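You operate a simulated robot arm through the tools that you are given. There is no shell and no other tool. Be economical: measure what you need, move in short steps, check, and stop when the job is done.

The job below is to be done with a simulated robot arm. You get a single attempt, and the scene is never put back.

Task
The three stoppers are in the wrong bottles. Put each in the bottle of its colour.
Fine: the empty bottle can hold one meanwhile; leave the bottles where they stand.
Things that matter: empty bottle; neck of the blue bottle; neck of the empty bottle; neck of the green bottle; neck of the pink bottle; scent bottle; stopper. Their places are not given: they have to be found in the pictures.

Only the result counts: the job must be done as asked and must still hold three seconds after the hand-in. Knocking over, shifting, dropping, spilling or breaking anything else fails it. A push-on lid holds only when it is set on centred and level and pressed home; a screw cap is set on level and turned clockwise until tight.

Robot
A 7-joint arm with a two-finger parallel gripper, fixed in place. Base frame: the origin is at the foot of the arm, x ahead of it, y to its left, z up; the work surface is at about z = 80. Units: cm, rad, N and s.
With the tool pointing down near the work surface it reaches from about 24 to 68 cm from the base axis. Its first joint turns from -1.152 to 1.152 rad. Payload 2.4 kg.
The tool frame sits at the grasp point between the pads (the TCP): z along the fingers, y along the line on which they close. The tips reach 3 cm beyond it. Largest opening 9.4 cm; finger width 2.8, thickness 1; the body of the gripper, 5 by 9.6 cm, starts 5.5 cm behind the TCP.
Orientation is that of the tool frame in the base frame, as a unit quaternion [w, x, y, z]. With the fingers straight down and closing along the base's y, the tool's x points along the base's -x, its y along +y and its z along -z.

Tools
- The arm moves only by the tool nudge_tool. Its argument "increments" is a list of rows, each a list of 3 entries, a list of its own where there are three numbers: the shift along the tool's x, y, z in mm, then the turn, a rotation vector about the tool's x, y, z in rad, then the opening in per cent of the stroke, from 0 (shut) to 100 (fully open). In form: [[[dx, dy, dz], [rx, ry, rz], hand], ...]. A call has 1 to 12 rows; each row is the pose to reach, as a shift and turn from the pose commanded when the call began, along the tool's axes at that moment. Each row takes 0.2 s and may step no farther than 5 cm and 0.15 rad from the row before; otherwise, or with a gripper value out of range, the whole call is refused. Where a pose cannot be reached the arm comes as near as it can. A force on the tool above 40 N (or 10 N above the force at the start of the call, whichever is more), or a blocked arm, ends the call early, and 0.2 s more pass. Each finger travels about 15.3 cm/s and halts on what it meets, pressing with about 39 N; the grip force reading is that of the motor and also rises with nothing between the fingers. The clock runs only during rows and for 0.2 s after the last one: add rows that repeat a pose to give the fingers time. The reply holds the time, the measured pose of the TCP, the force on the tool along the base axes, the opening and the grip force, in the units named above and with some noise, with the torque about the TCP (base axes, N m) and any sound that the robot's microphone picked up.
- Cameras (640 x 400 px; columns grow to the right, rows downward): "scene" is fixed at [5.68, 49.24, 144.78]; the picture's right is [-0.53, -0.85, 0.00], its down [-0.44, 0.28, -0.85] and it looks along [0.72, -0.45, -0.53] (base axes); focal length 365 px, centre (320, 200). "wrist" rides on the gripper at [7.6, 1.4, -10.3] in the tool frame; the picture's right is [-0.18, 0.98, 0.00], its down [-0.75, -0.14, -0.64] and it looks along [-0.63, -0.12, 0.77] (tool axes); focal length 243 px, centre (320, 200).
- camera(camera): a new picture of that camera. No time passes.
- point_at(camera, pixels): for up to 12 pixels [column, row] of the newest picture of that camera ("zoom" is the newest enlarged one), the place [x, y, z] in the base frame of the surface seen there, good to about 0.3 cm. No time passes.
- inspect(camera, box): a new picture of the part [left, top, right, bottom] of that camera's present view, enlarged. No time passes.
- close_job(): hands the job in; it is judged then, once.

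Work in short steps. Measure before you move; look again where a grasp or a placing could have gone wrong, and mend it. You have 80 turns and 38 pictures in all, those below and enlarged ones among them. Open the gripper and draw the arm clear of the work before you hand the job in, unless the task says otherwise; then end with one line.

The tools are called by a JSON object that holds its "method" and its "body". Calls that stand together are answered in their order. nudge_tool: Moves the arm, as the interface text tells. Its arguments: {"type":"object","properties":{"increments":{"type":"array"}},"required":["increments"]} The other tools are called the same way: camera (camera) takes a picture; point_at (camera, pixels) gives the place of the surface under pixels of a picture; inspect (camera, box) takes an enlarged picture of a part of a camera's view; close_job () hands the job in.

At the start:

```text
t: 0.0
tool_pos: [40.58, 3.67, 112.78]
tcp_rot: [0.0, -0.001, 1.0, 0.001]
wrist_force: [-0.2, 0.5, 0.5]
wrist_torque: [0.03, -0.05, 0.01]
width: 9.4
grasp_force: 0.0
```

scene: 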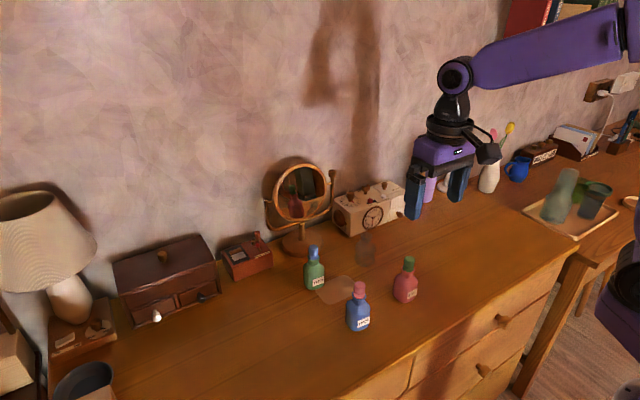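
wrist: 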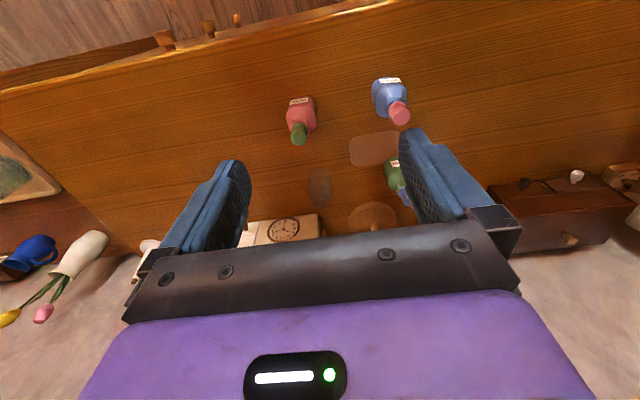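

The scene shows a green bottle with a blue stopper near (314,268), a blue bottle with a pink stopper near (358,308) and a pink bottle with a green stopper near (405,280). There is a faint, possibly glass shape at (365,250). I'll enlarge that area.

{"method": "inspect", "body": {"camera": "scene", "box": [280, 220, 440, 340]}}

{"method": "inspect", "body": {"camera": "wrist", "box": [260, 60, 440, 220]}}

```text
3.33 times, centred on (360, 280) of scene
```

zoom: 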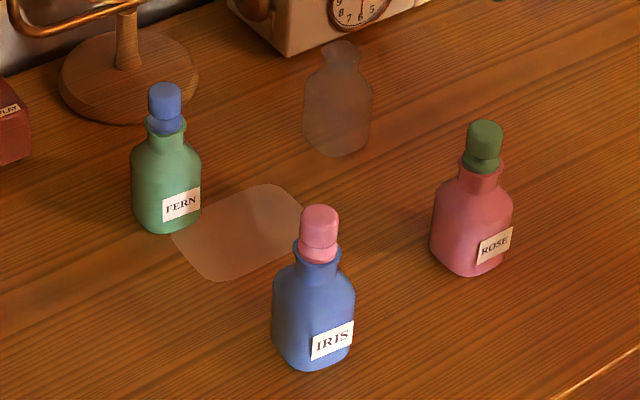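

```text
2.50 times, centred on (350, 140) of wrist
```

zoom: 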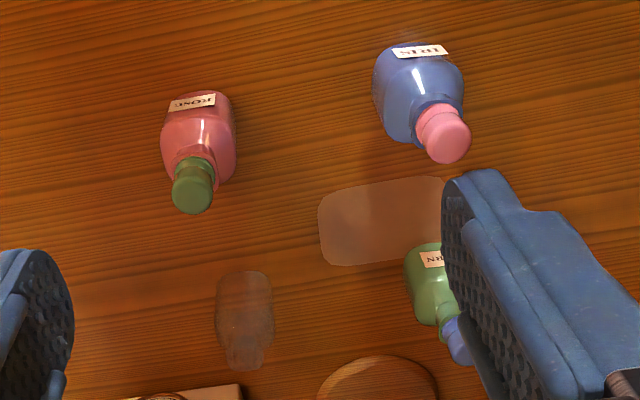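

The empty bottle is the translucent one at zoom (338,100), with its neck at about (340,48). I'll measure the stopper tops, stopper sides, necks and bottle bases.

{"method": "point_at", "body": {"camera": "scene", "pixels": [[313.5, 246.2], [313.5, 251.5], [313.5, 257.5], [360, 283.2], [360, 290], [359.5, 295.5], [410, 257.5], [409.5, 263], [408, 270], [366, 234.2], [365.5, 237], [365, 250]]}}

{"method": "point_at", "body": {"camera": "wrist", "pixels": [[401, 113], [298, 136], [300, 128], [321, 204], [320, 200], [318, 185], [406, 200], [404, 118], [299, 140]]}}

```text
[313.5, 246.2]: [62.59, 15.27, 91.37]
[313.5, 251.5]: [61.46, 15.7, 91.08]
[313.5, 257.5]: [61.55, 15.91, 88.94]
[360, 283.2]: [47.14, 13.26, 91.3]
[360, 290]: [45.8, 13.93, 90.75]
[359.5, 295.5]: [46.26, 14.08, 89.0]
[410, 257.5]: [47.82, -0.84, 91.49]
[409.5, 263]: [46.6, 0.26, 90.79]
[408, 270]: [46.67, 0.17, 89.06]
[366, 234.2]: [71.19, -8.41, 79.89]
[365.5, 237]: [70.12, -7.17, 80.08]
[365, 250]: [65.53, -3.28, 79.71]
```

```text
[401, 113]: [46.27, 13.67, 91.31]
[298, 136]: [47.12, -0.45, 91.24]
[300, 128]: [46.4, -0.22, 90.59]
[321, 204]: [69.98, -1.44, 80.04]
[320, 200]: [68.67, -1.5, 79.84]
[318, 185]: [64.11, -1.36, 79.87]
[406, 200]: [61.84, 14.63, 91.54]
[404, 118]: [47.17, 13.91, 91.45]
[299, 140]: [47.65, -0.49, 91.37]
```

The empty bottle triangulates to about (62, -0.4). I'll enlarge one stopper to see its shape, and measure how close the mirror stands to the green bottle.

{"method": "inspect", "body": {"camera": "scene", "box": [285, 235, 345, 295]}}

{"method": "inspect", "body": {"camera": "scene", "box": [345, 225, 425, 305]}}

{"method": "point_at", "body": {"camera": "scene", "pixels": [[300, 165], [302, 232], [302, 255], [285, 250], [370, 215], [345, 232], [322, 215], [270, 195], [335, 190]]}}

```text
6.67 times, centred on (315, 265) of scene
```

zoom: 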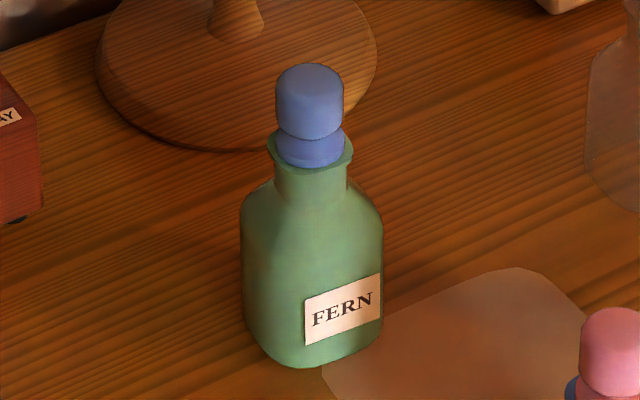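

```text
5.00 times, centred on (385, 265) of scene
```

zoom: 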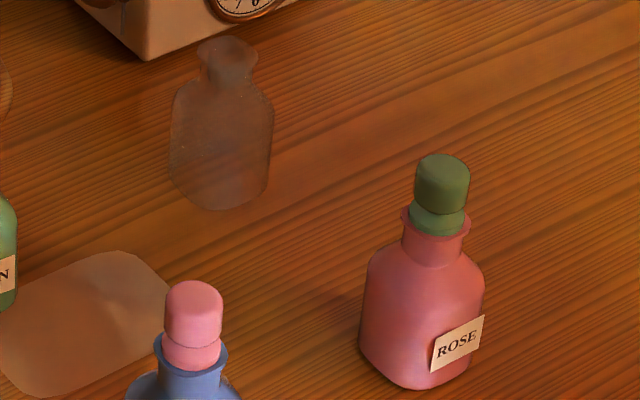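

```text
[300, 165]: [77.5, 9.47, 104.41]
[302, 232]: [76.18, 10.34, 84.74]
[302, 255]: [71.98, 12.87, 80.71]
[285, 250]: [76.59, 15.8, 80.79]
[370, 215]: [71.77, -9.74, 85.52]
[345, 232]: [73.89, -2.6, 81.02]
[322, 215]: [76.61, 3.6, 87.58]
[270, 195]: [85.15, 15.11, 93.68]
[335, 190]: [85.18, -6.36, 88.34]
```

The stoppers are round knobs about 2.2 cm wide on tapered plugs, with tops near z=91.4 and the rim near 88.5. The mirror starts at x≈76, so there is room. I'll move above the blue stopper at about (61.8, 15.1), staying at z=100.

{"method": "nudge_tool", "body": {"increments": [[[-36, 19, 20], [0, 0, 0], 100], [[-72, 38, 40], [0, 0, 0], 100], [[-108, 57, 60], [0, 0, 0], 100], [[-144, 76, 80], [0, 0, 0], 100], [[-180, 95, 105], [0, 0, 0], 100], [[-212, 114, 128], [0, 0, 0], 100], [[-212, 114, 128], [0, 0, 0], 100]]}}

{"method": "camera", "body": {"camera": "wrist"}}

```text
t: 1.6
tool_pos: [61.77, 14.89, 99.9]
tcp_rot: [0.0, 0.0, 1.0, 0.001]
wrist_force: [0.5, -0.3, 0.3]
wrist_torque: [0.0, 0.02, 0.0]
width: 9.41
grasp_force: 0.0
```

```text
31 pictures are left
```

wrist: 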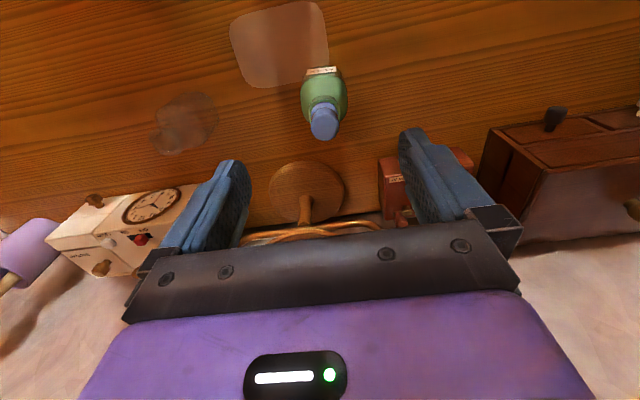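

The blue stopper's top is at about (325,128) and the empty bottle's neck at about (158,140). I'll measure around the stopper's edges.

{"method": "inspect", "body": {"camera": "wrist", "box": [290, 60, 360, 150]}}

{"method": "inspect", "body": {"camera": "wrist", "box": [130, 70, 240, 170]}}

{"method": "point_at", "body": {"camera": "wrist", "pixels": [[324, 128], [316, 128], [325, 135], [332, 123], [320, 121], [158, 140], [160, 132], [324, 112]]}}

```text
4.44 times, centred on (325, 105) of wrist
```

zoom: 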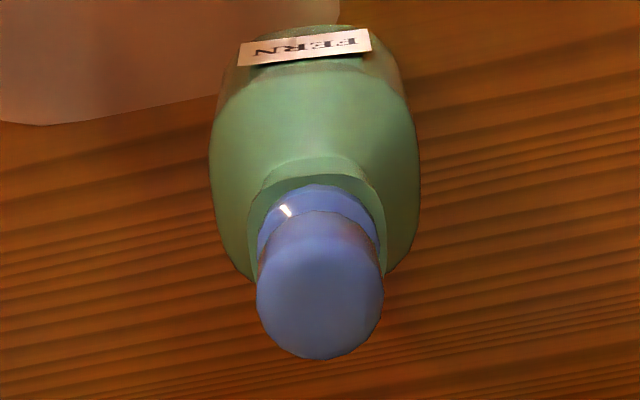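

```text
4.00 times, centred on (185, 120) of wrist
```

zoom: 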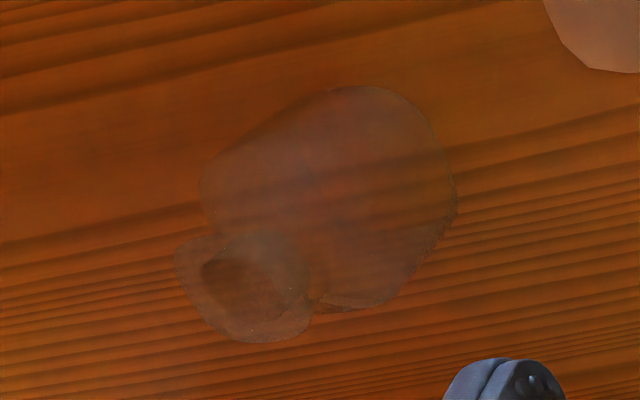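

```text
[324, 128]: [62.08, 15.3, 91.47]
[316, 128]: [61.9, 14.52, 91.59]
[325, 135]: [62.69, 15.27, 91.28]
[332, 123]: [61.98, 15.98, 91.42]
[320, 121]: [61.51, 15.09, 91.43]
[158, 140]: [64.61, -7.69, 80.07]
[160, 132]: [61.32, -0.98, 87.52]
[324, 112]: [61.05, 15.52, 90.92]
```

The knob centre works out at about (62.15, 15.2), 2.2 cm across, with the rim near z≈88. I'll lower with the hand open to about 4.2 cm until the tips sit just above the rim (TCP 91.7), then check the centring.

{"method": "nudge_tool", "body": {"increments": [[[-4, 2.5, 10], [0, 0, 0], 60], [[-4, 2.5, 40], [0, 0, 0], 50], [[-4, 2.5, 65], [0, 0, 0], 45], [[-4, 2.5, 82], [0, 0, 0], 45], [[-4, 2.5, 82], [0, 0, 0], 45]]}}

{"method": "inspect", "body": {"camera": "wrist", "box": [240, 120, 400, 240]}}

```text
t: 2.8
tool_pos: [62.16, 15.34, 91.79]
tcp_rot: [0.0, 0.001, 1.0, 0.0]
wrist_force: [-0.1, 0.0, 0.0]
wrist_torque: [0.03, 0.0, 0.01]
width: 4.23
grasp_force: 0.0
```

```text
3.33 times, centred on (320, 180) of wrist
```

zoom: 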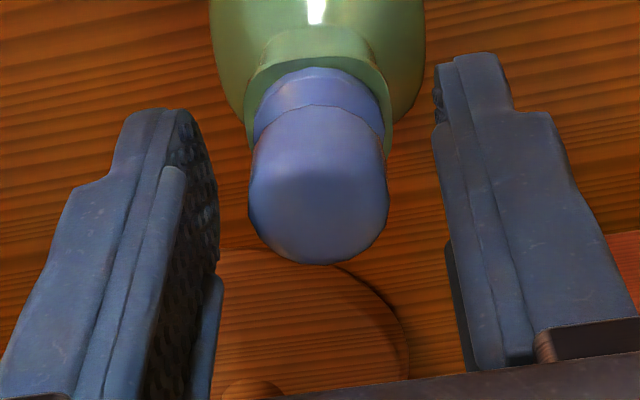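

The knob spans columns 248–390 in the zoom, so its centre is 319. The TCP should project to 320, so it is centred, and the tips are above the rim. I'll close on it.

{"method": "nudge_tool", "body": {"increments": [[[0, 0, 0], [0, 0, 0], 30], [[0, 0, 0], [0, 0, 0], 20], [[0, 0, 0], [0, 0, 0], 10], [[0, 0, 0], [0, 0, 0], 10]]}}

{"method": "inspect", "body": {"camera": "wrist", "box": [240, 120, 400, 240]}}

```text
t: 3.8
tool_pos: [62.08, 15.22, 91.91]
tcp_rot: [0.0, 0.0, 1.0, 0.0]
wrist_force: [-0.7, 0.5, 3.3]
wrist_torque: [-0.01, 0.04, 0.0]
width: 2.22
grasp_force: 39.2
```

```text
3.33 times, centred on (320, 180) of wrist
```

zoom: 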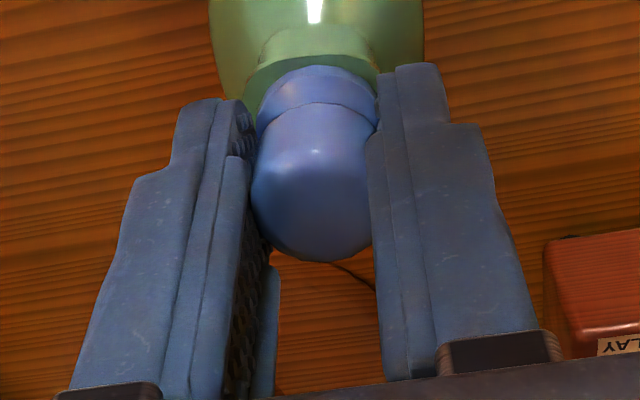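

It gripped at 2.22 cm with the bottle unmoved. I'll lift straight up slowly.

{"method": "nudge_tool", "body": {"increments": [[[0, 0, -3], [0, 0, 0], 10], [[0, 0, -7], [0, 0, 0], 10], [[0, 0, -12], [0, 0, 0], 10], [[0, 0, -20], [0, 0, 0], 10], [[0, 0, -32], [0, 0, 0], 10], [[0, 0, -50], [0, 0, 0], 10], [[0, 0, -70], [0, 0, 0], 10], [[0, 0, -70], [0, 0, 0], 10]]}}

{"method": "camera", "body": {"camera": "wrist"}}

```text
t: 5.6
tool_pos: [62.25, 15.3, 98.7]
tcp_rot: [0.0, 0.0, 1.0, -0.001]
wrist_force: [0.5, 0.2, -0.8]
wrist_torque: [0.01, 0.05, 0.02]
width: 2.19
grasp_force: 38.9
```

```text
26 pictures are left
```

wrist: 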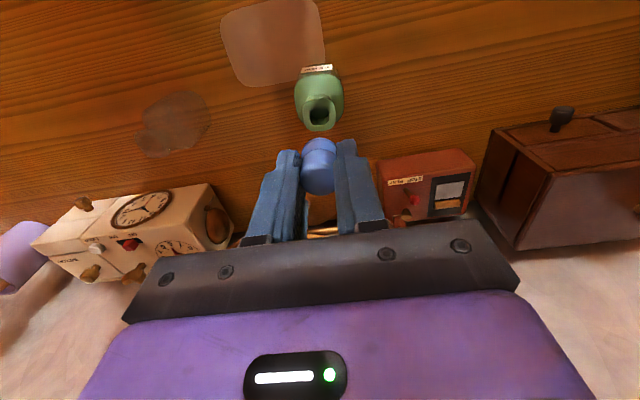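

The stopper is out, and the green bottle's open neck shows at (320,115). I'll zoom on it as a reference for how a neck looks when the stopper is directly above it.

{"method": "inspect", "body": {"camera": "wrist", "box": [270, 80, 370, 200]}}

{"method": "point_at", "body": {"camera": "wrist", "pixels": [[320, 129], [305, 112], [336, 112], [321, 97], [320, 115]]}}

{"method": "nudge_tool", "body": {"increments": [[[0, -40, -5], [0, 0, 0], 10], [[0, -80, -5], [0, 0, 0], 10], [[0, -120, -3], [0, 0, 0], 10], [[0, -160, 0], [0, 0, 0], 10], [[0, -160, 0], [0, 0, 0], 10]]}}

{"method": "inspect", "body": {"camera": "wrist", "box": [270, 80, 370, 200]}}

```text
3.33 times, centred on (320, 140) of wrist
```

zoom: 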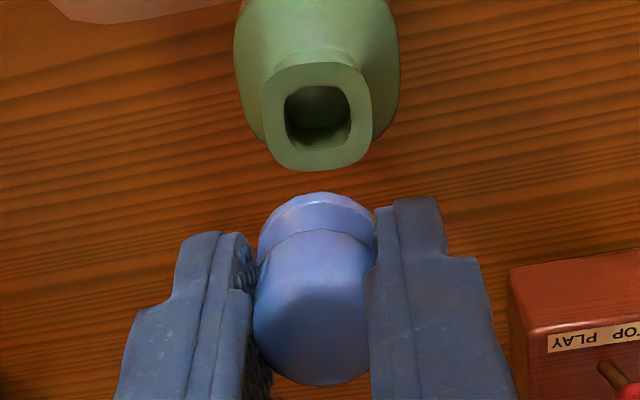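

```text
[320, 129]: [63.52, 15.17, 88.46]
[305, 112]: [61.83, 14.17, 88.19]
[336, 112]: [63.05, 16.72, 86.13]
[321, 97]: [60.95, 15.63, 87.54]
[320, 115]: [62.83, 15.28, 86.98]
```

```text
t: 6.8
tool_pos: [61.87, -0.6, 98.89]
tcp_rot: [0.0, 0.0, 1.0, 0.0]
wrist_force: [0.1, 0.3, -0.6]
wrist_torque: [-0.01, 0.03, 0.03]
width: 2.18
grasp_force: 38.4
```

```text
3.33 times, centred on (320, 140) of wrist
```

zoom: 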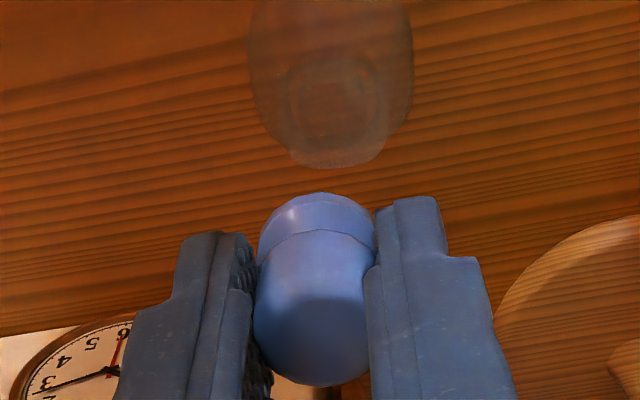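

The glass neck shows about 15 zoom px right of where the green neck was. I'll zoom closer on it to measure the offset.

{"method": "inspect", "body": {"camera": "wrist", "box": [290, 80, 360, 140]}}

```text
6.67 times, centred on (325, 110) of wrist
```

zoom: 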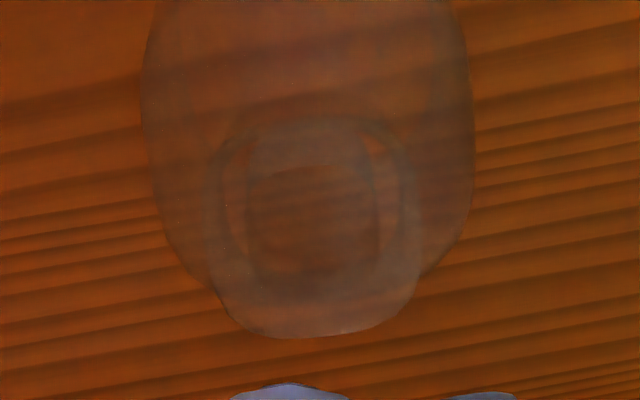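

The glass rim centre is at wrist px (324.3,114.2), against the green reference (319.4,115.1). That means a shift of about +4.3 mm in y. I'll shift, lower to where the plug is near the rim, and look.

{"method": "nudge_tool", "body": {"increments": [[[0, 4.3, 0], [0, 0, 0], 10], [[0, 4.3, 25], [0, 0, 0], 10], [[0, 4.3, 45], [0, 0, 0], 10], [[0, 4.3, 45], [0, 0, 0], 10]]}}

{"method": "inspect", "body": {"camera": "wrist", "box": [270, 100, 370, 200]}}

{"method": "inspect", "body": {"camera": "scene", "box": [330, 190, 410, 270]}}

```text
t: 7.8
tool_pos: [61.98, -0.2, 94.34]
tcp_rot: [-0.001, 0.0, 1.0, -0.001]
wrist_force: [-0.2, -0.5, -0.2]
wrist_torque: [0.01, -0.01, -0.01]
width: 2.19
grasp_force: 38.8
```

```text
4.00 times, centred on (320, 150) of wrist
```

zoom: 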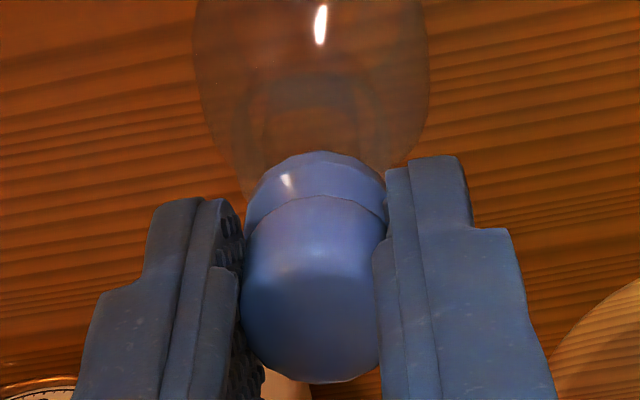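

```text
5.00 times, centred on (370, 230) of scene
```

zoom: 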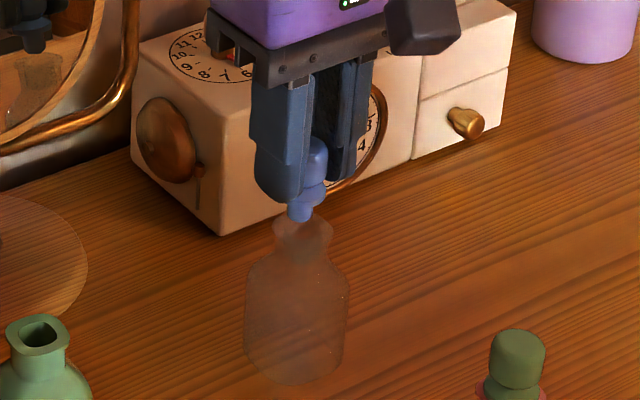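

In the scene the plug's tip at (299,215) is just at the glass rim, nearly centred on (303,222). I'll lower slowly to the equivalent seated height, 25 mm further.

{"method": "nudge_tool", "body": {"increments": [[[0, 0, 5], [0, 0, 0], 10], [[0, 0, 10], [0, 0, 0], 10], [[0, 0, 14], [0, 0, 0], 10], [[0, 0, 18], [0, 0, 0], 10], [[0, 0, 21], [0, 0, 0], 10], [[0, 0, 23], [0, 0, 0], 10], [[0, 0, 24], [0, 0, 0], 10]]}}

{"method": "inspect", "body": {"camera": "scene", "box": [330, 190, 410, 270]}}

```text
t: 9.4
tool_pos: [62.23, -0.24, 92.02]
tcp_rot: [0.002, 0.0, 1.0, 0.0]
wrist_force: [-6.1, 0.3, 22.0]
wrist_torque: [-0.05, 0.33, 0.09]
width: 2.2
grasp_force: 38.8
```

```text
5.00 times, centred on (370, 230) of scene
```

zoom: 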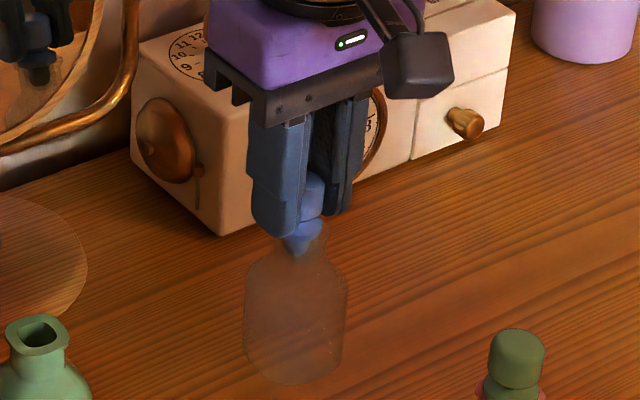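

The plug is in, with 22 N upward and −6 N in x, so I'm about 1 mm too far in +x. I'll ease sideways and see if the side force clears.

{"method": "nudge_tool", "body": {"increments": [[[0.7, 0, -1], [0, 0, 0], 10], [[1.2, 0, -1], [0, 0, 0], 10], [[1.2, 0, -1], [0, 0, 0], 10]]}}

```text
t: 10.2
tool_pos: [61.94, -0.34, 92.09]
tcp_rot: [0.002, 0.0, 1.0, 0.0]
wrist_force: [6.5, 1.6, 18.4]
wrist_torque: [0.07, -0.24, 0.0]
width: 2.16
grasp_force: 38.9
```

The side force flipped to +6.5 N, so the centre lies halfway between. I'll go back 0.6 mm and press slightly.

{"method": "nudge_tool", "body": {"increments": [[[-0.6, 0, 0], [0, 0, 0], 10], [[-0.6, 0, 1], [0, 0, 0], 10], [[-0.6, 0, 1.5], [0, 0, 0], 10], [[-0.6, 0, 1.5], [0, 0, 0], 10]]}}

```text
t: 11.2
tool_pos: [62.0, -0.34, 91.97]
tcp_rot: [0.001, 0.0, 1.0, 0.0]
wrist_force: [1.3, 1.4, 25.2]
wrist_torque: [0.05, -0.07, -0.01]
width: 2.2
grasp_force: 39.4
```

The side forces are now near zero and the stopper is seated. I'll relax, open and rise straight up.

{"method": "nudge_tool", "body": {"increments": [[[0, 0, -1.5], [0, 0, 0], 10], [[0, 0, -1.5], [0, 0, 0], 25], [[0, 0, -1.5], [0, 0, 0], 45], [[0, 0, -1.5], [0, 0, 0], 45], [[0, 0, -20], [0, 0, 0], 45], [[0, 0, -50], [0, 0, 0], 45], [[0, 0, -80], [0, 0, 0], 60], [[0, 0, -80], [0, 0, 0], 60]]}}

{"method": "inspect", "body": {"camera": "scene", "box": [270, 190, 440, 330]}}

{"method": "inspect", "body": {"camera": "wrist", "box": [270, 80, 370, 200]}}

```text
t: 13.0
tool_pos: [62.02, -0.14, 99.88]
tcp_rot: [-0.001, 0.001, 1.0, -0.001]
wrist_force: [0.2, -0.8, 0.4]
wrist_torque: [0.0, 0.01, 0.02]
width: 5.66
grasp_force: 0.0
```

```text
2.86 times, centred on (355, 260) of scene
```

zoom: 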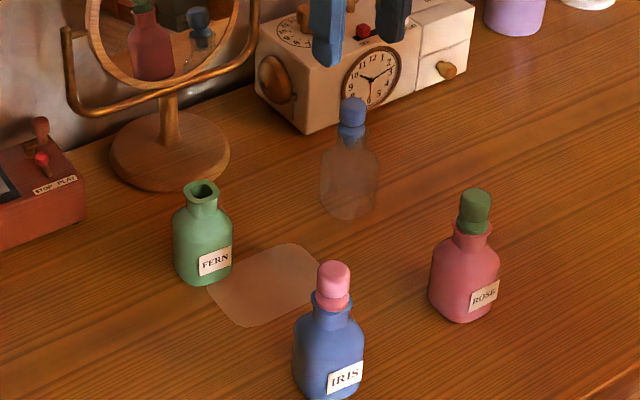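

```text
3.33 times, centred on (320, 140) of wrist
```

zoom: 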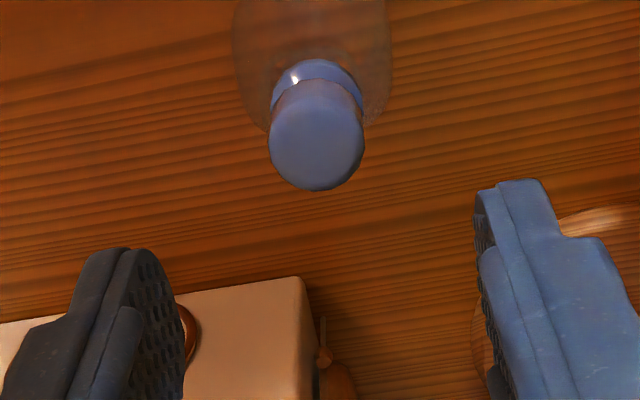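

The blue stopper sits upright in the glass bottle. The reference above a stopper at this height is knob centre at zoom (316,142). Next I'll move above the green stopper at about (47.1, -0.4).

{"method": "nudge_tool", "body": {"increments": [[[45, 0, -5], [0, 0, 0], 60], [[90, 0, -5], [0, 0, 0], 60], [[130, -2, -2], [0, 0, 0], 60], [[149, -2, 0], [0, 0, 0], 60], [[149, -2, 0], [0, 0, 0], 60]]}}

{"method": "inspect", "body": {"camera": "wrist", "box": [270, 80, 370, 200]}}

```text
t: 14.2
tool_pos: [47.21, -0.31, 99.93]
tcp_rot: [-0.001, 0.0, 1.0, 0.0]
wrist_force: [-1.3, 0.3, 1.2]
wrist_torque: [0.04, -0.03, 0.0]
width: 5.64
grasp_force: 0.1
```

```text
3.33 times, centred on (320, 140) of wrist
```

zoom: 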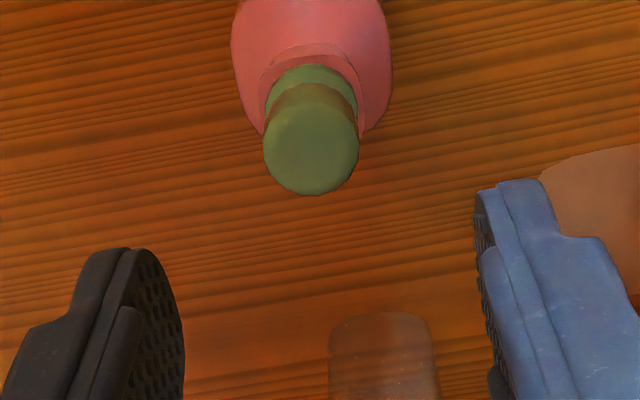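

The green knob's centre is 6.5 zoom px left and 3 px lower than the reference, so I correct by (-0.5, -1.6) mm. I'll descend 80 mm with the hand part-open and check again.

{"method": "nudge_tool", "body": {"increments": [[[-0.5, -1.6, 10], [0, 0, 0], 50], [[-0.5, -1.6, 40], [0, 0, 0], 45], [[-0.5, -1.6, 65], [0, 0, 0], 45], [[-0.5, -1.6, 80], [0, 0, 0], 45], [[-0.5, -1.6, 80], [0, 0, 0], 45]]}}

{"method": "inspect", "body": {"camera": "wrist", "box": [240, 120, 400, 240]}}

```text
t: 15.4
tool_pos: [47.26, -0.53, 92.03]
tcp_rot: [0.0, -0.001, 1.0, 0.0]
wrist_force: [1.2, -0.1, 0.3]
wrist_torque: [0.0, 0.0, -0.01]
width: 4.24
grasp_force: 0.2
```

```text
3.33 times, centred on (320, 180) of wrist
```

zoom: 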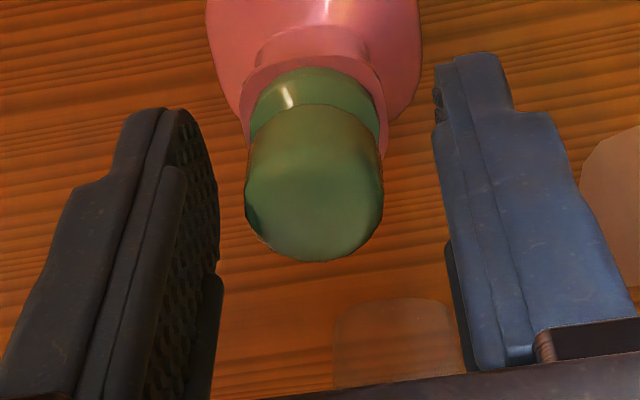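

The knob is centred at column 314 between the fingers, the same as the blue one was once closed. I'll close and lift slowly.

{"method": "nudge_tool", "body": {"increments": [[[0, 0, 0], [0, 0, 0], 30], [[0, 0, 0], [0, 0, 0], 20], [[0, 0, 0], [0, 0, 0], 10], [[0, 0, 0], [0, 0, 0], 10]]}}

{"method": "nudge_tool", "body": {"increments": [[[0, 0, -3], [0, 0, 0], 10], [[0, 0, -7], [0, 0, 0], 10], [[0, 0, -12], [0, 0, 0], 10], [[0, 0, -20], [0, 0, 0], 10], [[0, 0, -32], [0, 0, 0], 10], [[0, 0, -50], [0, 0, 0], 10], [[0, 0, -70], [0, 0, 0], 10], [[0, 0, -70], [0, 0, 0], 10]]}}

{"method": "inspect", "body": {"camera": "wrist", "box": [270, 80, 370, 200]}}

```text
t: 16.4
tool_pos: [47.23, -0.59, 92.02]
tcp_rot: [0.0, 0.0, 1.0, 0.0]
wrist_force: [0.3, 0.1, 0.3]
wrist_torque: [-0.01, -0.02, 0.0]
width: 2.16
grasp_force: 39.7
```

```text
t: 18.2
tool_pos: [47.23, -0.5, 98.76]
tcp_rot: [0.0, 0.0, 1.0, 0.0]
wrist_force: [-1.0, -0.6, -0.7]
wrist_torque: [0.02, 0.02, -0.01]
width: 2.11
grasp_force: 39.3
```

```text
3.33 times, centred on (320, 140) of wrist
```

zoom: 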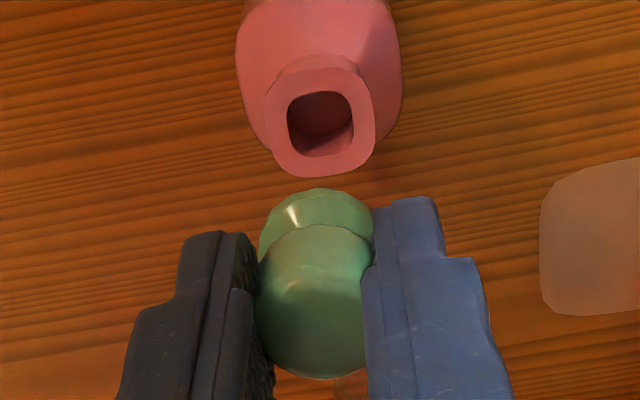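

It's lifted, and the pink neck shows at the same relative place as the green one did. By dead reckoning the green neck is at tool shift (-149.1, +159.3) mm, so I'll move there and look.

{"method": "nudge_tool", "body": {"increments": [[[-30, 32, -5], [0, 0, 0], 10], [[-60, 64, -5], [0, 0, 0], 10], [[-90, 96, -5], [0, 0, 0], 10], [[-120, 128, -3], [0, 0, 0], 10], [[-149.1, 159.3, 0], [0, 0, 0], 10], [[-149.1, 159.3, 0], [0, 0, 0], 10]]}}

{"method": "inspect", "body": {"camera": "wrist", "box": [270, 80, 370, 200]}}

{"method": "inspect", "body": {"camera": "scene", "box": [270, 190, 360, 290]}}

```text
t: 19.6
tool_pos: [62.19, 15.48, 98.88]
tcp_rot: [0.0, 0.0, 1.0, 0.0]
wrist_force: [-0.3, 1.0, -0.7]
wrist_torque: [-0.03, 0.03, -0.02]
width: 2.21
grasp_force: 38.9
```

```text
3.33 times, centred on (320, 140) of wrist
```

zoom: 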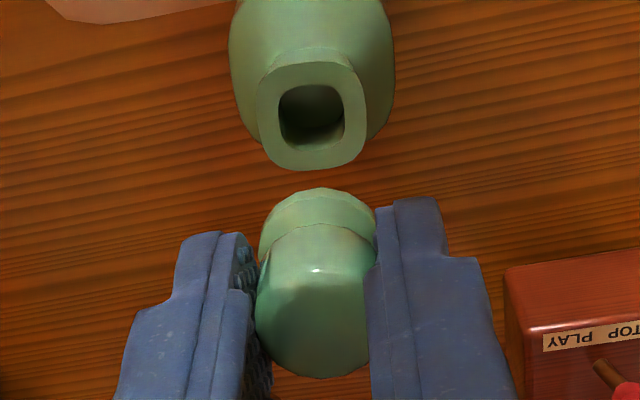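

```text
4.00 times, centred on (315, 240) of scene
```

zoom: 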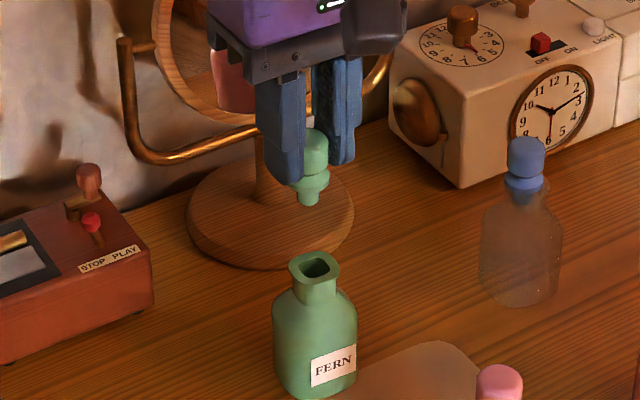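

The green rim is at columns 255–368, against a reference of about 263–376, so y needs about -1.9 mm, and x about +0.8 mm as a compromise. I'll apply this, lower to just at the rim, and check.

{"method": "nudge_tool", "body": {"increments": [[[0.8, -1.9, 0], [0, 0, 0], 10], [[0.8, -1.9, 25], [0, 0, 0], 10], [[0.8, -1.9, 45], [0, 0, 0], 10], [[0.8, -1.9, 45], [0, 0, 0], 10]]}}

{"method": "inspect", "body": {"camera": "scene", "box": [285, 220, 345, 280]}}

{"method": "inspect", "body": {"camera": "wrist", "box": [270, 100, 370, 200]}}

```text
t: 20.6
tool_pos: [62.24, 15.18, 94.26]
tcp_rot: [0.0, 0.0, 1.0, 0.0]
wrist_force: [-0.4, 0.6, 0.6]
wrist_torque: [0.02, -0.04, 0.0]
width: 2.18
grasp_force: 39.3
```

```text
6.67 times, centred on (315, 250) of scene
```

zoom: 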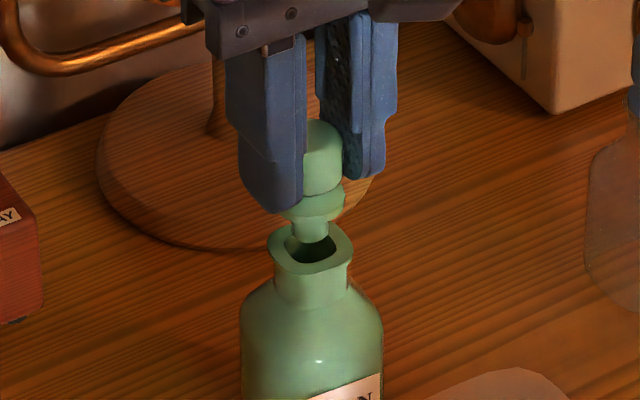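

```text
4.00 times, centred on (320, 150) of wrist
```

zoom: 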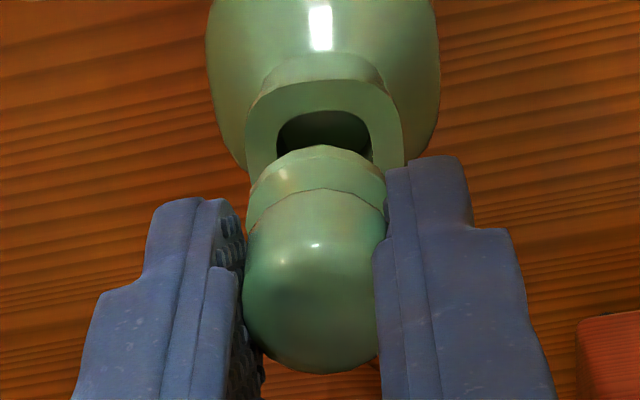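

The tip at (311,232) is over the hole centred at (312,249) in the scene zoom, and the wrist view suggests +0.6 mm in y. I'll insert gently.

{"method": "nudge_tool", "body": {"increments": [[[0, 0.6, 4], [0, 0, 0], 10], [[0, 0.6, 8], [0, 0, 0], 10], [[0, 0.6, 12], [0, 0, 0], 10], [[0, 0.6, 16], [0, 0, 0], 10], [[0, 0.6, 19], [0, 0, 0], 10], [[0, 0.6, 22], [0, 0, 0], 10], [[0, 0.6, 22], [0, 0, 0], 10]]}}

```text
t: 22.2
tool_pos: [62.14, 15.3, 92.32]
tcp_rot: [0.002, 0.0, 1.0, 0.001]
wrist_force: [-3.9, -0.1, 23.6]
wrist_torque: [0.01, 0.16, 0.13]
width: 2.2
grasp_force: 38.9
```

There is 23.6 N upward and −3.9 N in x. I'll shift 0.4 mm to tool +x and press further in small steps.

{"method": "nudge_tool", "body": {"increments": [[[0.4, 0, 0], [0, 0, 0], 10], [[0.4, 0, 1], [0, 0, 0], 10], [[0.4, 0, 2], [0, 0, 0], 10], [[0.4, 0, 3], [0, 0, 0], 10], [[0.4, 0, 3], [0, 0, 0], 10]]}}

{"method": "inspect", "body": {"camera": "scene", "box": [285, 220, 345, 280]}}

```text
t: 23.4
tool_pos: [62.11, 15.2, 92.04]
tcp_rot: [0.003, 0.0, 1.0, 0.001]
wrist_force: [1.6, 2.2, 25.5]
wrist_torque: [0.05, -0.08, 0.01]
width: 2.18
grasp_force: 39.1
```

```text
6.67 times, centred on (315, 250) of scene
```

zoom: 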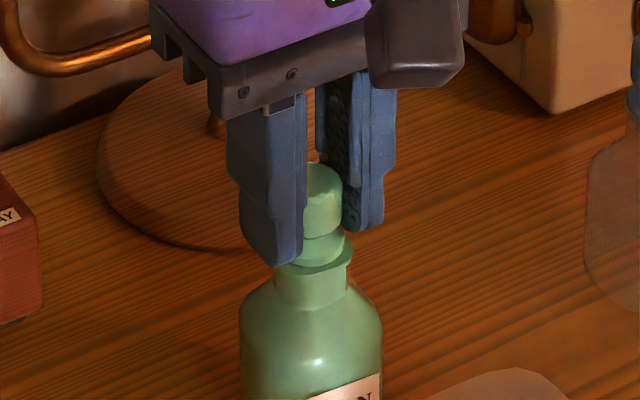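

Upward force stays at about 25 N while it sinks, and it looks level. To make sure it's home I'll release, rise, and later press the top with closed fingertips.

{"method": "nudge_tool", "body": {"increments": [[[0, 0, -2], [0, 0, 0], 10], [[0, 0, -2], [0, 0, 0], 25], [[0, 0, -2], [0, 0, 0], 45], [[0, 0, -2], [0, 0, 0], 45], [[0, 0, -25], [0, 0, 0], 45], [[0, 0, -55], [0, 0, 0], 20], [[0, 0, -55], [0, 0, 0], 0], [[0, 0, -55], [0, 0, 0], 0]]}}

{"method": "inspect", "body": {"camera": "scene", "box": [285, 220, 345, 280]}}

```text
t: 25.2
tool_pos: [62.15, 15.12, 97.55]
tcp_rot: [0.0, 0.0, 1.0, 0.0]
wrist_force: [-0.2, -0.3, 0.2]
wrist_torque: [-0.03, 0.01, 0.01]
width: 0.0
grasp_force: 33.0
```

```text
6.67 times, centred on (315, 250) of scene
```

zoom: 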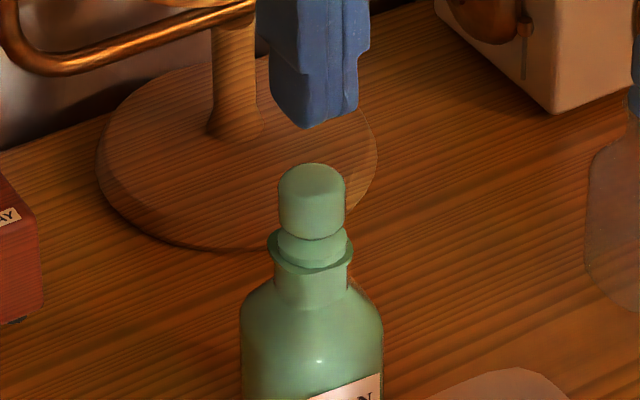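

The knob top at row 163 and ring at row 267 match the original seated level. As a safety press I'll push the top down with closed fingertips, with contact expected after about 31 mm.

{"method": "nudge_tool", "body": {"increments": [[[0, 0, 15], [0, 0, 0], 0], [[0, 0, 26], [0, 0, 0], 0], [[0, 0, 29], [0, 0, 0], 0], [[0, 0, 31], [0, 0, 0], 0], [[0, 0, 32], [0, 0, 0], 0], [[0, 0, 33], [0, 0, 0], 0], [[0, 0, 33], [0, 0, 0], 0]]}}

```text
t: 26.7
tool_pos: [62.21, 15.2, 94.46]
tcp_rot: [0.004, 0.001, 1.0, 0.001]
wrist_force: [-1.8, -0.1, 7.2]
wrist_torque: [-0.07, 0.11, -0.04]
width: 0.0
grasp_force: 32.8
stopped in row 7: the force on the tool passed its limit at 42 N (the readings are from after the stop); the commanded pose is now the measured one
```

It was pressed to 42 N with the top at z≈91.46, so it's home. I'll rise and check it before going to the pink stopper.

{"method": "nudge_tool", "body": {"increments": [[[0, 0, -10], [0, 0, 0], 0], [[0, 0, -35], [0, 0, 0], 20], [[0, 0, -54], [0, 0, 0], 60], [[0, 0, -54], [0, 0, 0], 60]]}}

{"method": "inspect", "body": {"camera": "wrist", "box": [270, 80, 370, 200]}}

```text
t: 27.7
tool_pos: [62.19, 15.2, 99.74]
tcp_rot: [0.003, 0.0, 1.0, 0.001]
wrist_force: [0.0, 0.5, 0.7]
wrist_torque: [0.0, -0.02, 0.0]
width: 5.62
grasp_force: 0.1
```

```text
3.33 times, centred on (320, 140) of wrist
```

zoom: 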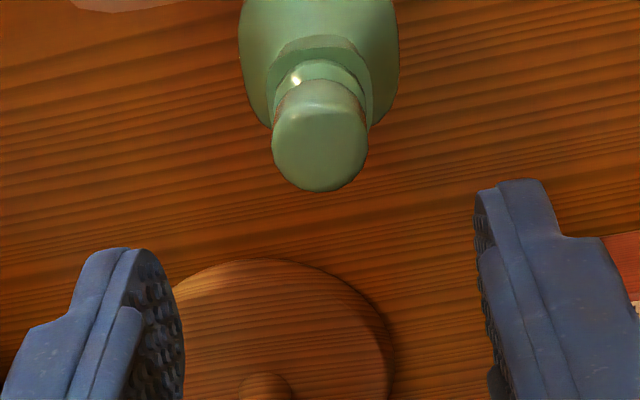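

The green bottle is done and looks level. Next is the pink stopper at about (46.8, 13.8). I'll travel there and undo the small 0.006 rad pitch.

{"method": "nudge_tool", "body": {"increments": [[[45, -4, -5], [0, 0.006, 0], 60], [[90, -8, -5], [0, 0.006, 0], 60], [[130, -12, -2], [0, 0.006, 0], 60], [[154, -14, -2], [0, 0.006, 0], 60], [[154, -14, -2], [0, 0.006, 0], 60]]}}

{"method": "inspect", "body": {"camera": "wrist", "box": [270, 80, 370, 200]}}

```text
t: 28.9
tool_pos: [46.59, 13.79, 99.8]
tcp_rot: [0.0, 0.0, 1.0, 0.0]
wrist_force: [-0.8, -1.0, 0.0]
wrist_torque: [0.04, 0.04, -0.01]
width: 5.65
grasp_force: 0.0
```

```text
3.33 times, centred on (320, 140) of wrist
```

zoom: 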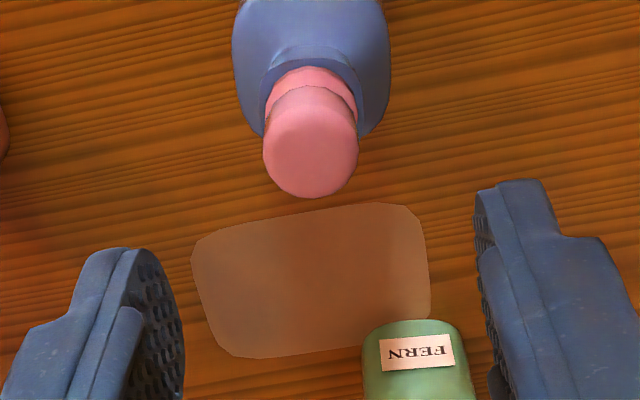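

The pink knob's centre is (310.5) with its bottom at row 198, against the reference of 318 and 192. I correct by (-1.2, -2.0) mm, descend 80 mm and check.

{"method": "nudge_tool", "body": {"increments": [[[-1.2, -2, 10], [0, 0, 0], 50], [[-1.2, -2, 40], [0, 0, 0], 45], [[-1.2, -2, 65], [0, 0, 0], 45], [[-1.2, -2, 79], [0, 0, 0], 45], [[-1.2, -2, 79], [0, 0, 0], 45]]}}

{"method": "inspect", "body": {"camera": "wrist", "box": [240, 120, 400, 240]}}

```text
t: 30.1
tool_pos: [46.82, 13.71, 91.7]
tcp_rot: [-0.001, 0.0, 1.0, 0.001]
wrist_force: [-0.2, -1.2, 0.1]
wrist_torque: [0.0, -0.06, -0.01]
width: 4.21
grasp_force: 0.1
```

```text
3.33 times, centred on (320, 180) of wrist
```

zoom: 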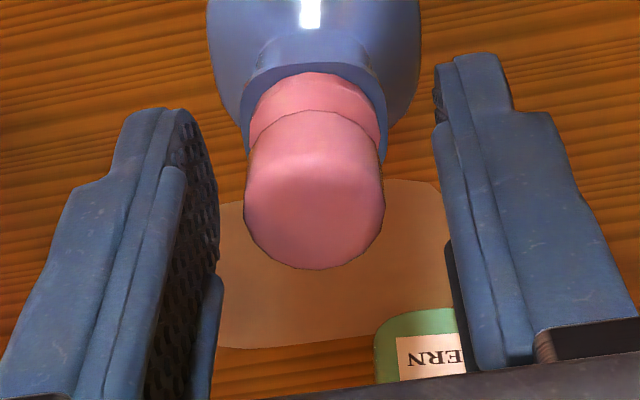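

It's centred at column 314, the same as the green grasp. I'll close, then lift; pictures are limited, so I'll rely on readings for the move.

{"method": "nudge_tool", "body": {"increments": [[[0, 0, 0], [0, 0, 0], 30], [[0, 0, 0], [0, 0, 0], 20], [[0, 0, 0], [0, 0, 0], 10], [[0, 0, 0], [0, 0, 0], 10]]}}

{"method": "nudge_tool", "body": {"increments": [[[0, 0, 0], [0, 0, 0], 10]]}}

{"method": "nudge_tool", "body": {"increments": [[[0, 0, -3], [0, 0, 0], 10], [[0, 0, -7], [0, 0, 0], 10], [[0, 0, -12], [0, 0, 0], 10], [[0, 0, -20], [0, 0, 0], 10], [[0, 0, -32], [0, 0, 0], 10], [[0, 0, -50], [0, 0, 0], 10], [[0, 0, -70], [0, 0, 0], 10], [[0, 0, -70], [0, 0, 0], 10]]}}

{"method": "nudge_tool", "body": {"increments": [[[0, 0, -70], [0, 0, 0], 10]]}}

```text
t: 31.1
tool_pos: [46.67, 13.68, 91.88]
tcp_rot: [0.001, -0.001, 1.0, 0.001]
wrist_force: [-0.1, -0.4, -0.3]
wrist_torque: [0.02, -0.04, 0.02]
width: 2.32
grasp_force: 39.0
```

```text
t: 31.5
tool_pos: [46.82, 13.69, 91.72]
tcp_rot: [-0.001, 0.0, 1.0, 0.001]
wrist_force: [-0.6, -0.5, -0.5]
wrist_torque: [-0.02, -0.06, 0.01]
width: 2.31
grasp_force: 39.2
```

```text
t: 33.3
tool_pos: [46.95, 13.71, 98.94]
tcp_rot: [0.0, 0.0, 1.0, 0.001]
wrist_force: [-0.3, -0.4, -0.8]
wrist_torque: [0.0, -0.01, 0.01]
width: 2.29
grasp_force: 39.0
```

```text
refused: row 1 steps farther than a row can; nothing moved
```

It's out. I'll move to the pink neck at tool shift (-4.3, -142.4) mm, then compare with the earlier pink-neck reference (rim columns 264–377, rows 68–178).

{"method": "nudge_tool", "body": {"increments": [[[-1, -35, -3], [0, 0, 0], 10], [[-2, -70, -3], [0, 0, 0], 10], [[-3, -105, -2], [0, 0, 0], 10], [[-4.3, -142.4, 0], [0, 0, 0], 10], [[-4.3, -142.4, 0], [0, 0, 0], 10]]}}

{"method": "inspect", "body": {"camera": "wrist", "box": [270, 80, 370, 200]}}

```text
t: 34.5
tool_pos: [47.26, -0.6, 99.07]
tcp_rot: [0.0, 0.001, 1.0, 0.001]
wrist_force: [0.5, -0.7, -0.6]
wrist_torque: [0.03, 0.02, -0.01]
width: 2.27
grasp_force: 39.0
```

```text
3.33 times, centred on (320, 140) of wrist
```

zoom: 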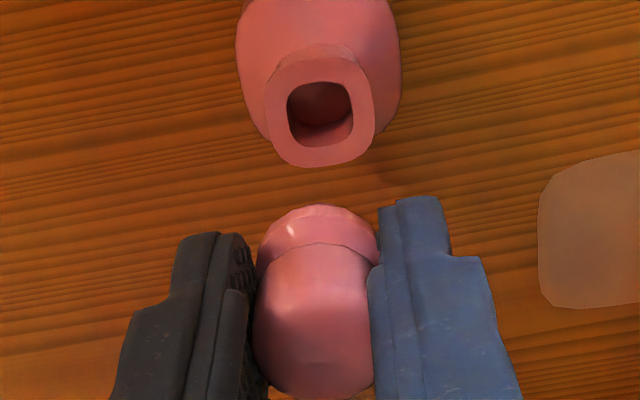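

The rim is 10 px higher than the reference, and the stopper ring sits lower in the picture (row 205 versus 188), so it may be tilted or higher in the hand. I'll check from the scene camera.

{"method": "inspect", "body": {"camera": "scene", "box": [375, 210, 445, 290]}}

{"method": "point_at", "body": {"camera": "wrist", "pixels": [[315, 190], [316, 145], [316, 170], [320, 128], [304, 115], [336, 108], [318, 100]]}}

```text
5.00 times, centred on (410, 250) of scene
```

zoom: 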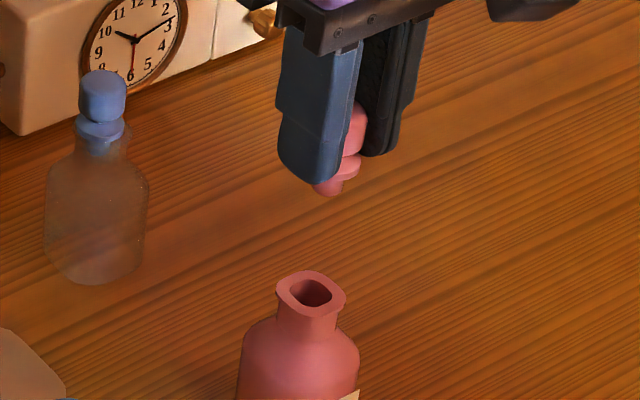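

```text
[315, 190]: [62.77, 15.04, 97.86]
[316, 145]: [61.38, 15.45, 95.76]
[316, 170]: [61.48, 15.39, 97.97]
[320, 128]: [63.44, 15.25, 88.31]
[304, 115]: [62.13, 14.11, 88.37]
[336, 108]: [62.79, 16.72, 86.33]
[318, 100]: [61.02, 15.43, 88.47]
```

The scene view shows it upright, just about 3–4 mm higher in the hand, which fits the lower grasp height. The rim offset suggests about 1.5 mm in tool +x. I'll apply that and lower in small steps, using side forces to centre.

{"method": "nudge_tool", "body": {"increments": [[[1.5, 0, 0], [0, 0, 0], 10], [[1.5, 0, 25], [0, 0, 0], 10], [[1.5, 0, 45], [0, 0, 0], 10], [[1.5, 0, 50], [0, 0, 0], 10], [[1.5, 0, 55], [0, 0, 0], 10], [[1.5, 0, 59], [0, 0, 0], 10], [[1.5, 0, 62], [0, 0, 0], 10], [[1.5, 0, 64], [0, 0, 0], 10], [[1.5, 0, 64], [0, 0, 0], 10]]}}

```text
t: 36.5
tool_pos: [47.13, -0.5, 92.56]
tcp_rot: [0.0, 0.0, 1.0, 0.001]
wrist_force: [-0.3, 0.0, -1.0]
wrist_torque: [-0.02, 0.01, -0.03]
width: 2.27
grasp_force: 38.8
```

No contact yet at z=92.56. I'll continue in 1 mm steps.

{"method": "nudge_tool", "body": {"increments": [[[0, 0, 2], [0, 0, 0], 10], [[0, 0, 3], [0, 0, 0], 10], [[0, 0, 4], [0, 0, 0], 10], [[0, 0, 5], [0, 0, 0], 10], [[0, 0, 5], [0, 0, 0], 10]]}}

```text
t: 37.7
tool_pos: [47.22, -0.68, 92.13]
tcp_rot: [0.0, 0.0, 1.0, 0.002]
wrist_force: [-0.1, -0.2, -1.0]
wrist_torque: [-0.01, 0.0, 0.0]
width: 2.24
grasp_force: 39.1
```

Still free. I'll continue towards the seated height, about 91.7.

{"method": "nudge_tool", "body": {"increments": [[[0, 0, 1], [0, 0, 0], 10], [[0, 0, 2], [0, 0, 0], 10], [[0, 0, 3], [0, 0, 0], 10], [[0, 0, 4], [0, 0, 0], 10], [[0, 0, 4], [0, 0, 0], 10]]}}

```text
t: 38.9
tool_pos: [47.25, -0.63, 91.64]
tcp_rot: [0.001, 0.0, 1.0, 0.001]
wrist_force: [-4.1, -2.1, 20.2]
wrist_torque: [-0.08, 0.19, 0.04]
width: 2.3
grasp_force: 38.4
```

It's seating, with 20 N upward. I'll trim the side forces by 0.4 mm in tool +x and -0.2 mm in y, and press another millimetre or so.

{"method": "nudge_tool", "body": {"increments": [[[0.4, -0.2, 0], [0, 0, 0], 10], [[0.4, -0.2, 1], [0, 0, 0], 10], [[0.4, -0.2, 1.5], [0, 0, 0], 10], [[0.4, -0.2, 1.5], [0, 0, 0], 10]]}}

```text
t: 39.9
tool_pos: [47.19, -0.56, 91.58]
tcp_rot: [0.002, 0.001, 1.0, 0.001]
wrist_force: [2.4, 0.5, 22.3]
wrist_torque: [0.03, -0.16, 0.09]
width: 2.29
grasp_force: 39.3
```

The side forces are small. I'll release, rise, shut the fingers and press the top with the tips.

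{"method": "nudge_tool", "body": {"increments": [[[0.2, 0, -1.5], [0, 0, 0], 10], [[0.2, 0, -1.5], [0, 0, 0], 25], [[0.2, 0, -1.5], [0, 0, 0], 45], [[0.2, 0, -1.5], [0, 0, 0], 45], [[0.2, 0, -25], [0, 0, 0], 45], [[0.2, 0, -58], [0, 0, 0], 20], [[0.2, 0, -58], [0, 0, 0], 0], [[0.2, 0, -58], [0, 0, 0], 0]]}}

{"method": "nudge_tool", "body": {"increments": [[[0, 0, 15], [0, 0, 0], 0], [[0, 0, 25], [0, 0, 0], 0], [[0, 0, 28], [0, 0, 0], 0], [[0, 0, 30], [0, 0, 0], 0], [[0, 0, 31], [0, 0, 0], 0], [[0, 0, 32], [0, 0, 0], 0], [[0, 0, 33], [0, 0, 0], 0], [[0, 0, 34], [0, 0, 0], 0]]}}

```text
t: 41.7
tool_pos: [47.17, -0.78, 97.4]
tcp_rot: [0.0, 0.0, 1.0, 0.001]
wrist_force: [-1.1, 0.1, 0.7]
wrist_torque: [-0.04, 0.02, 0.01]
width: 0.0
grasp_force: 32.9
```

```text
t: 43.1
tool_pos: [47.23, -0.66, 94.44]
tcp_rot: [0.002, 0.0, 1.0, 0.001]
wrist_force: [-4.4, -0.2, 13.4]
wrist_torque: [-0.04, 0.2, 0.0]
width: 0.0
grasp_force: 32.6
stopped in row 6: the force on the tool passed its limit at 44 N (the readings are from after the stop); the commanded pose is now the measured one
```

It was pressed at 44 N with the top at z≈91.44, home. I'll rise and go above the blue stopper in the glass bottle at about (62.0, -0.25).

{"method": "nudge_tool", "body": {"increments": [[[0, 0, -20], [0, 0.003, 0], 0], [[0, 0, -54], [0, 0.003, 0], 30], [[-40, 1, -58], [0, 0.003, 0], 60], [[-80, 2, -58], [0, 0.003, 0], 60], [[-120, 3, -56], [0, 0.003, 0], 60], [[-148, 4, -54], [0, 0.003, 0], 60], [[-148, 4, -54], [0, 0.003, 0], 60]]}}

{"method": "inspect", "body": {"camera": "wrist", "box": [270, 80, 370, 200]}}

```text
t: 44.7
tool_pos: [62.26, -0.18, 99.84]
tcp_rot: [0.0, 0.0, 1.0, 0.0]
wrist_force: [-0.4, 0.1, 0.2]
wrist_torque: [0.02, 0.01, 0.01]
width: 5.62
grasp_force: 0.1
```

```text
3.33 times, centred on (320, 140) of wrist
```

zoom: 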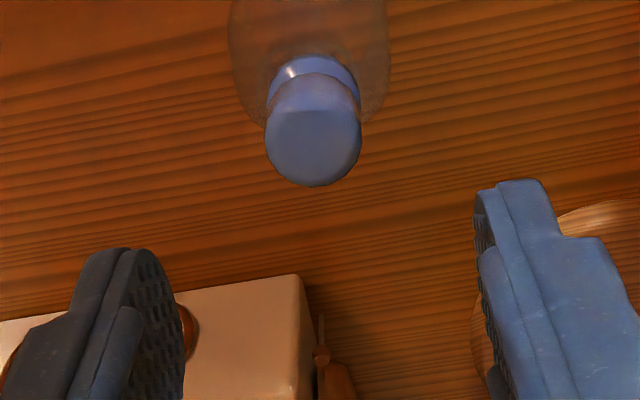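

Against the reference (317,192), the knob is at (313,187), so I correct by (+1.4, -0.7) mm. I'll descend and close gently.

{"method": "nudge_tool", "body": {"increments": [[[1.4, -0.7, 10], [0, 0, 0], 50], [[1.4, -0.7, 40], [0, 0, 0], 45], [[1.4, -0.7, 65], [0, 0, 0], 45], [[1.4, -0.7, 80], [0, 0, 0], 45], [[1.4, -0.7, 80], [0, 0, 0], 35], [[1.4, -0.7, 80], [0, 0, 0], 30], [[1.4, -0.7, 80], [0, 0, 0], 26], [[1.4, -0.7, 80], [0, 0, 0], 20], [[1.4, -0.7, 80], [0, 0, 0], 10], [[1.4, -0.7, 80], [0, 0, 0], 10]]}}

{"method": "nudge_tool", "body": {"increments": [[[0, 0, 0], [0, 0, 0], 10]]}}

{"method": "nudge_tool", "body": {"increments": [[[0, 0, -3], [0, 0, 0], 10], [[0, 0, -7], [0, 0, 0], 10], [[0, 0, -12], [0, 0, 0], 10], [[0, 0, -20], [0, 0, 0], 10], [[0, 0, -32], [0, 0, 0], 10], [[0, 0, -50], [0, 0, 0], 10], [[0, 0, -70], [0, 0, 0], 10], [[0, 0, -70], [0, 0, 0], 10]]}}

{"method": "nudge_tool", "body": {"increments": [[[0, 0, 0], [0, 0, 0], 10]]}}

```text
t: 46.9
tool_pos: [61.94, -0.43, 91.8]
tcp_rot: [0.0, 0.0, 1.0, 0.001]
wrist_force: [0.8, 0.5, 0.4]
wrist_torque: [0.0, 0.02, 0.02]
width: 2.31
grasp_force: 38.4
```

```text
t: 47.3
tool_pos: [61.83, -0.44, 91.91]
tcp_rot: [0.001, 0.0, 1.0, 0.001]
wrist_force: [0.8, 0.4, 0.1]
wrist_torque: [-0.01, 0.02, -0.04]
width: 2.29
grasp_force: 39.1
```

```text
t: 49.1
tool_pos: [61.79, -0.18, 98.86]
tcp_rot: [0.001, 0.001, 1.0, 0.001]
wrist_force: [-0.2, -0.2, 0.1]
wrist_torque: [0.02, -0.01, 0.02]
width: 2.29
grasp_force: 39.3
```

```text
t: 49.5
tool_pos: [61.98, -0.32, 98.93]
tcp_rot: [0.001, 0.0, 1.0, 0.001]
wrist_force: [-0.2, 0.2, 0.1]
wrist_torque: [0.0, 0.01, -0.04]
width: 2.3
grasp_force: 38.9
```

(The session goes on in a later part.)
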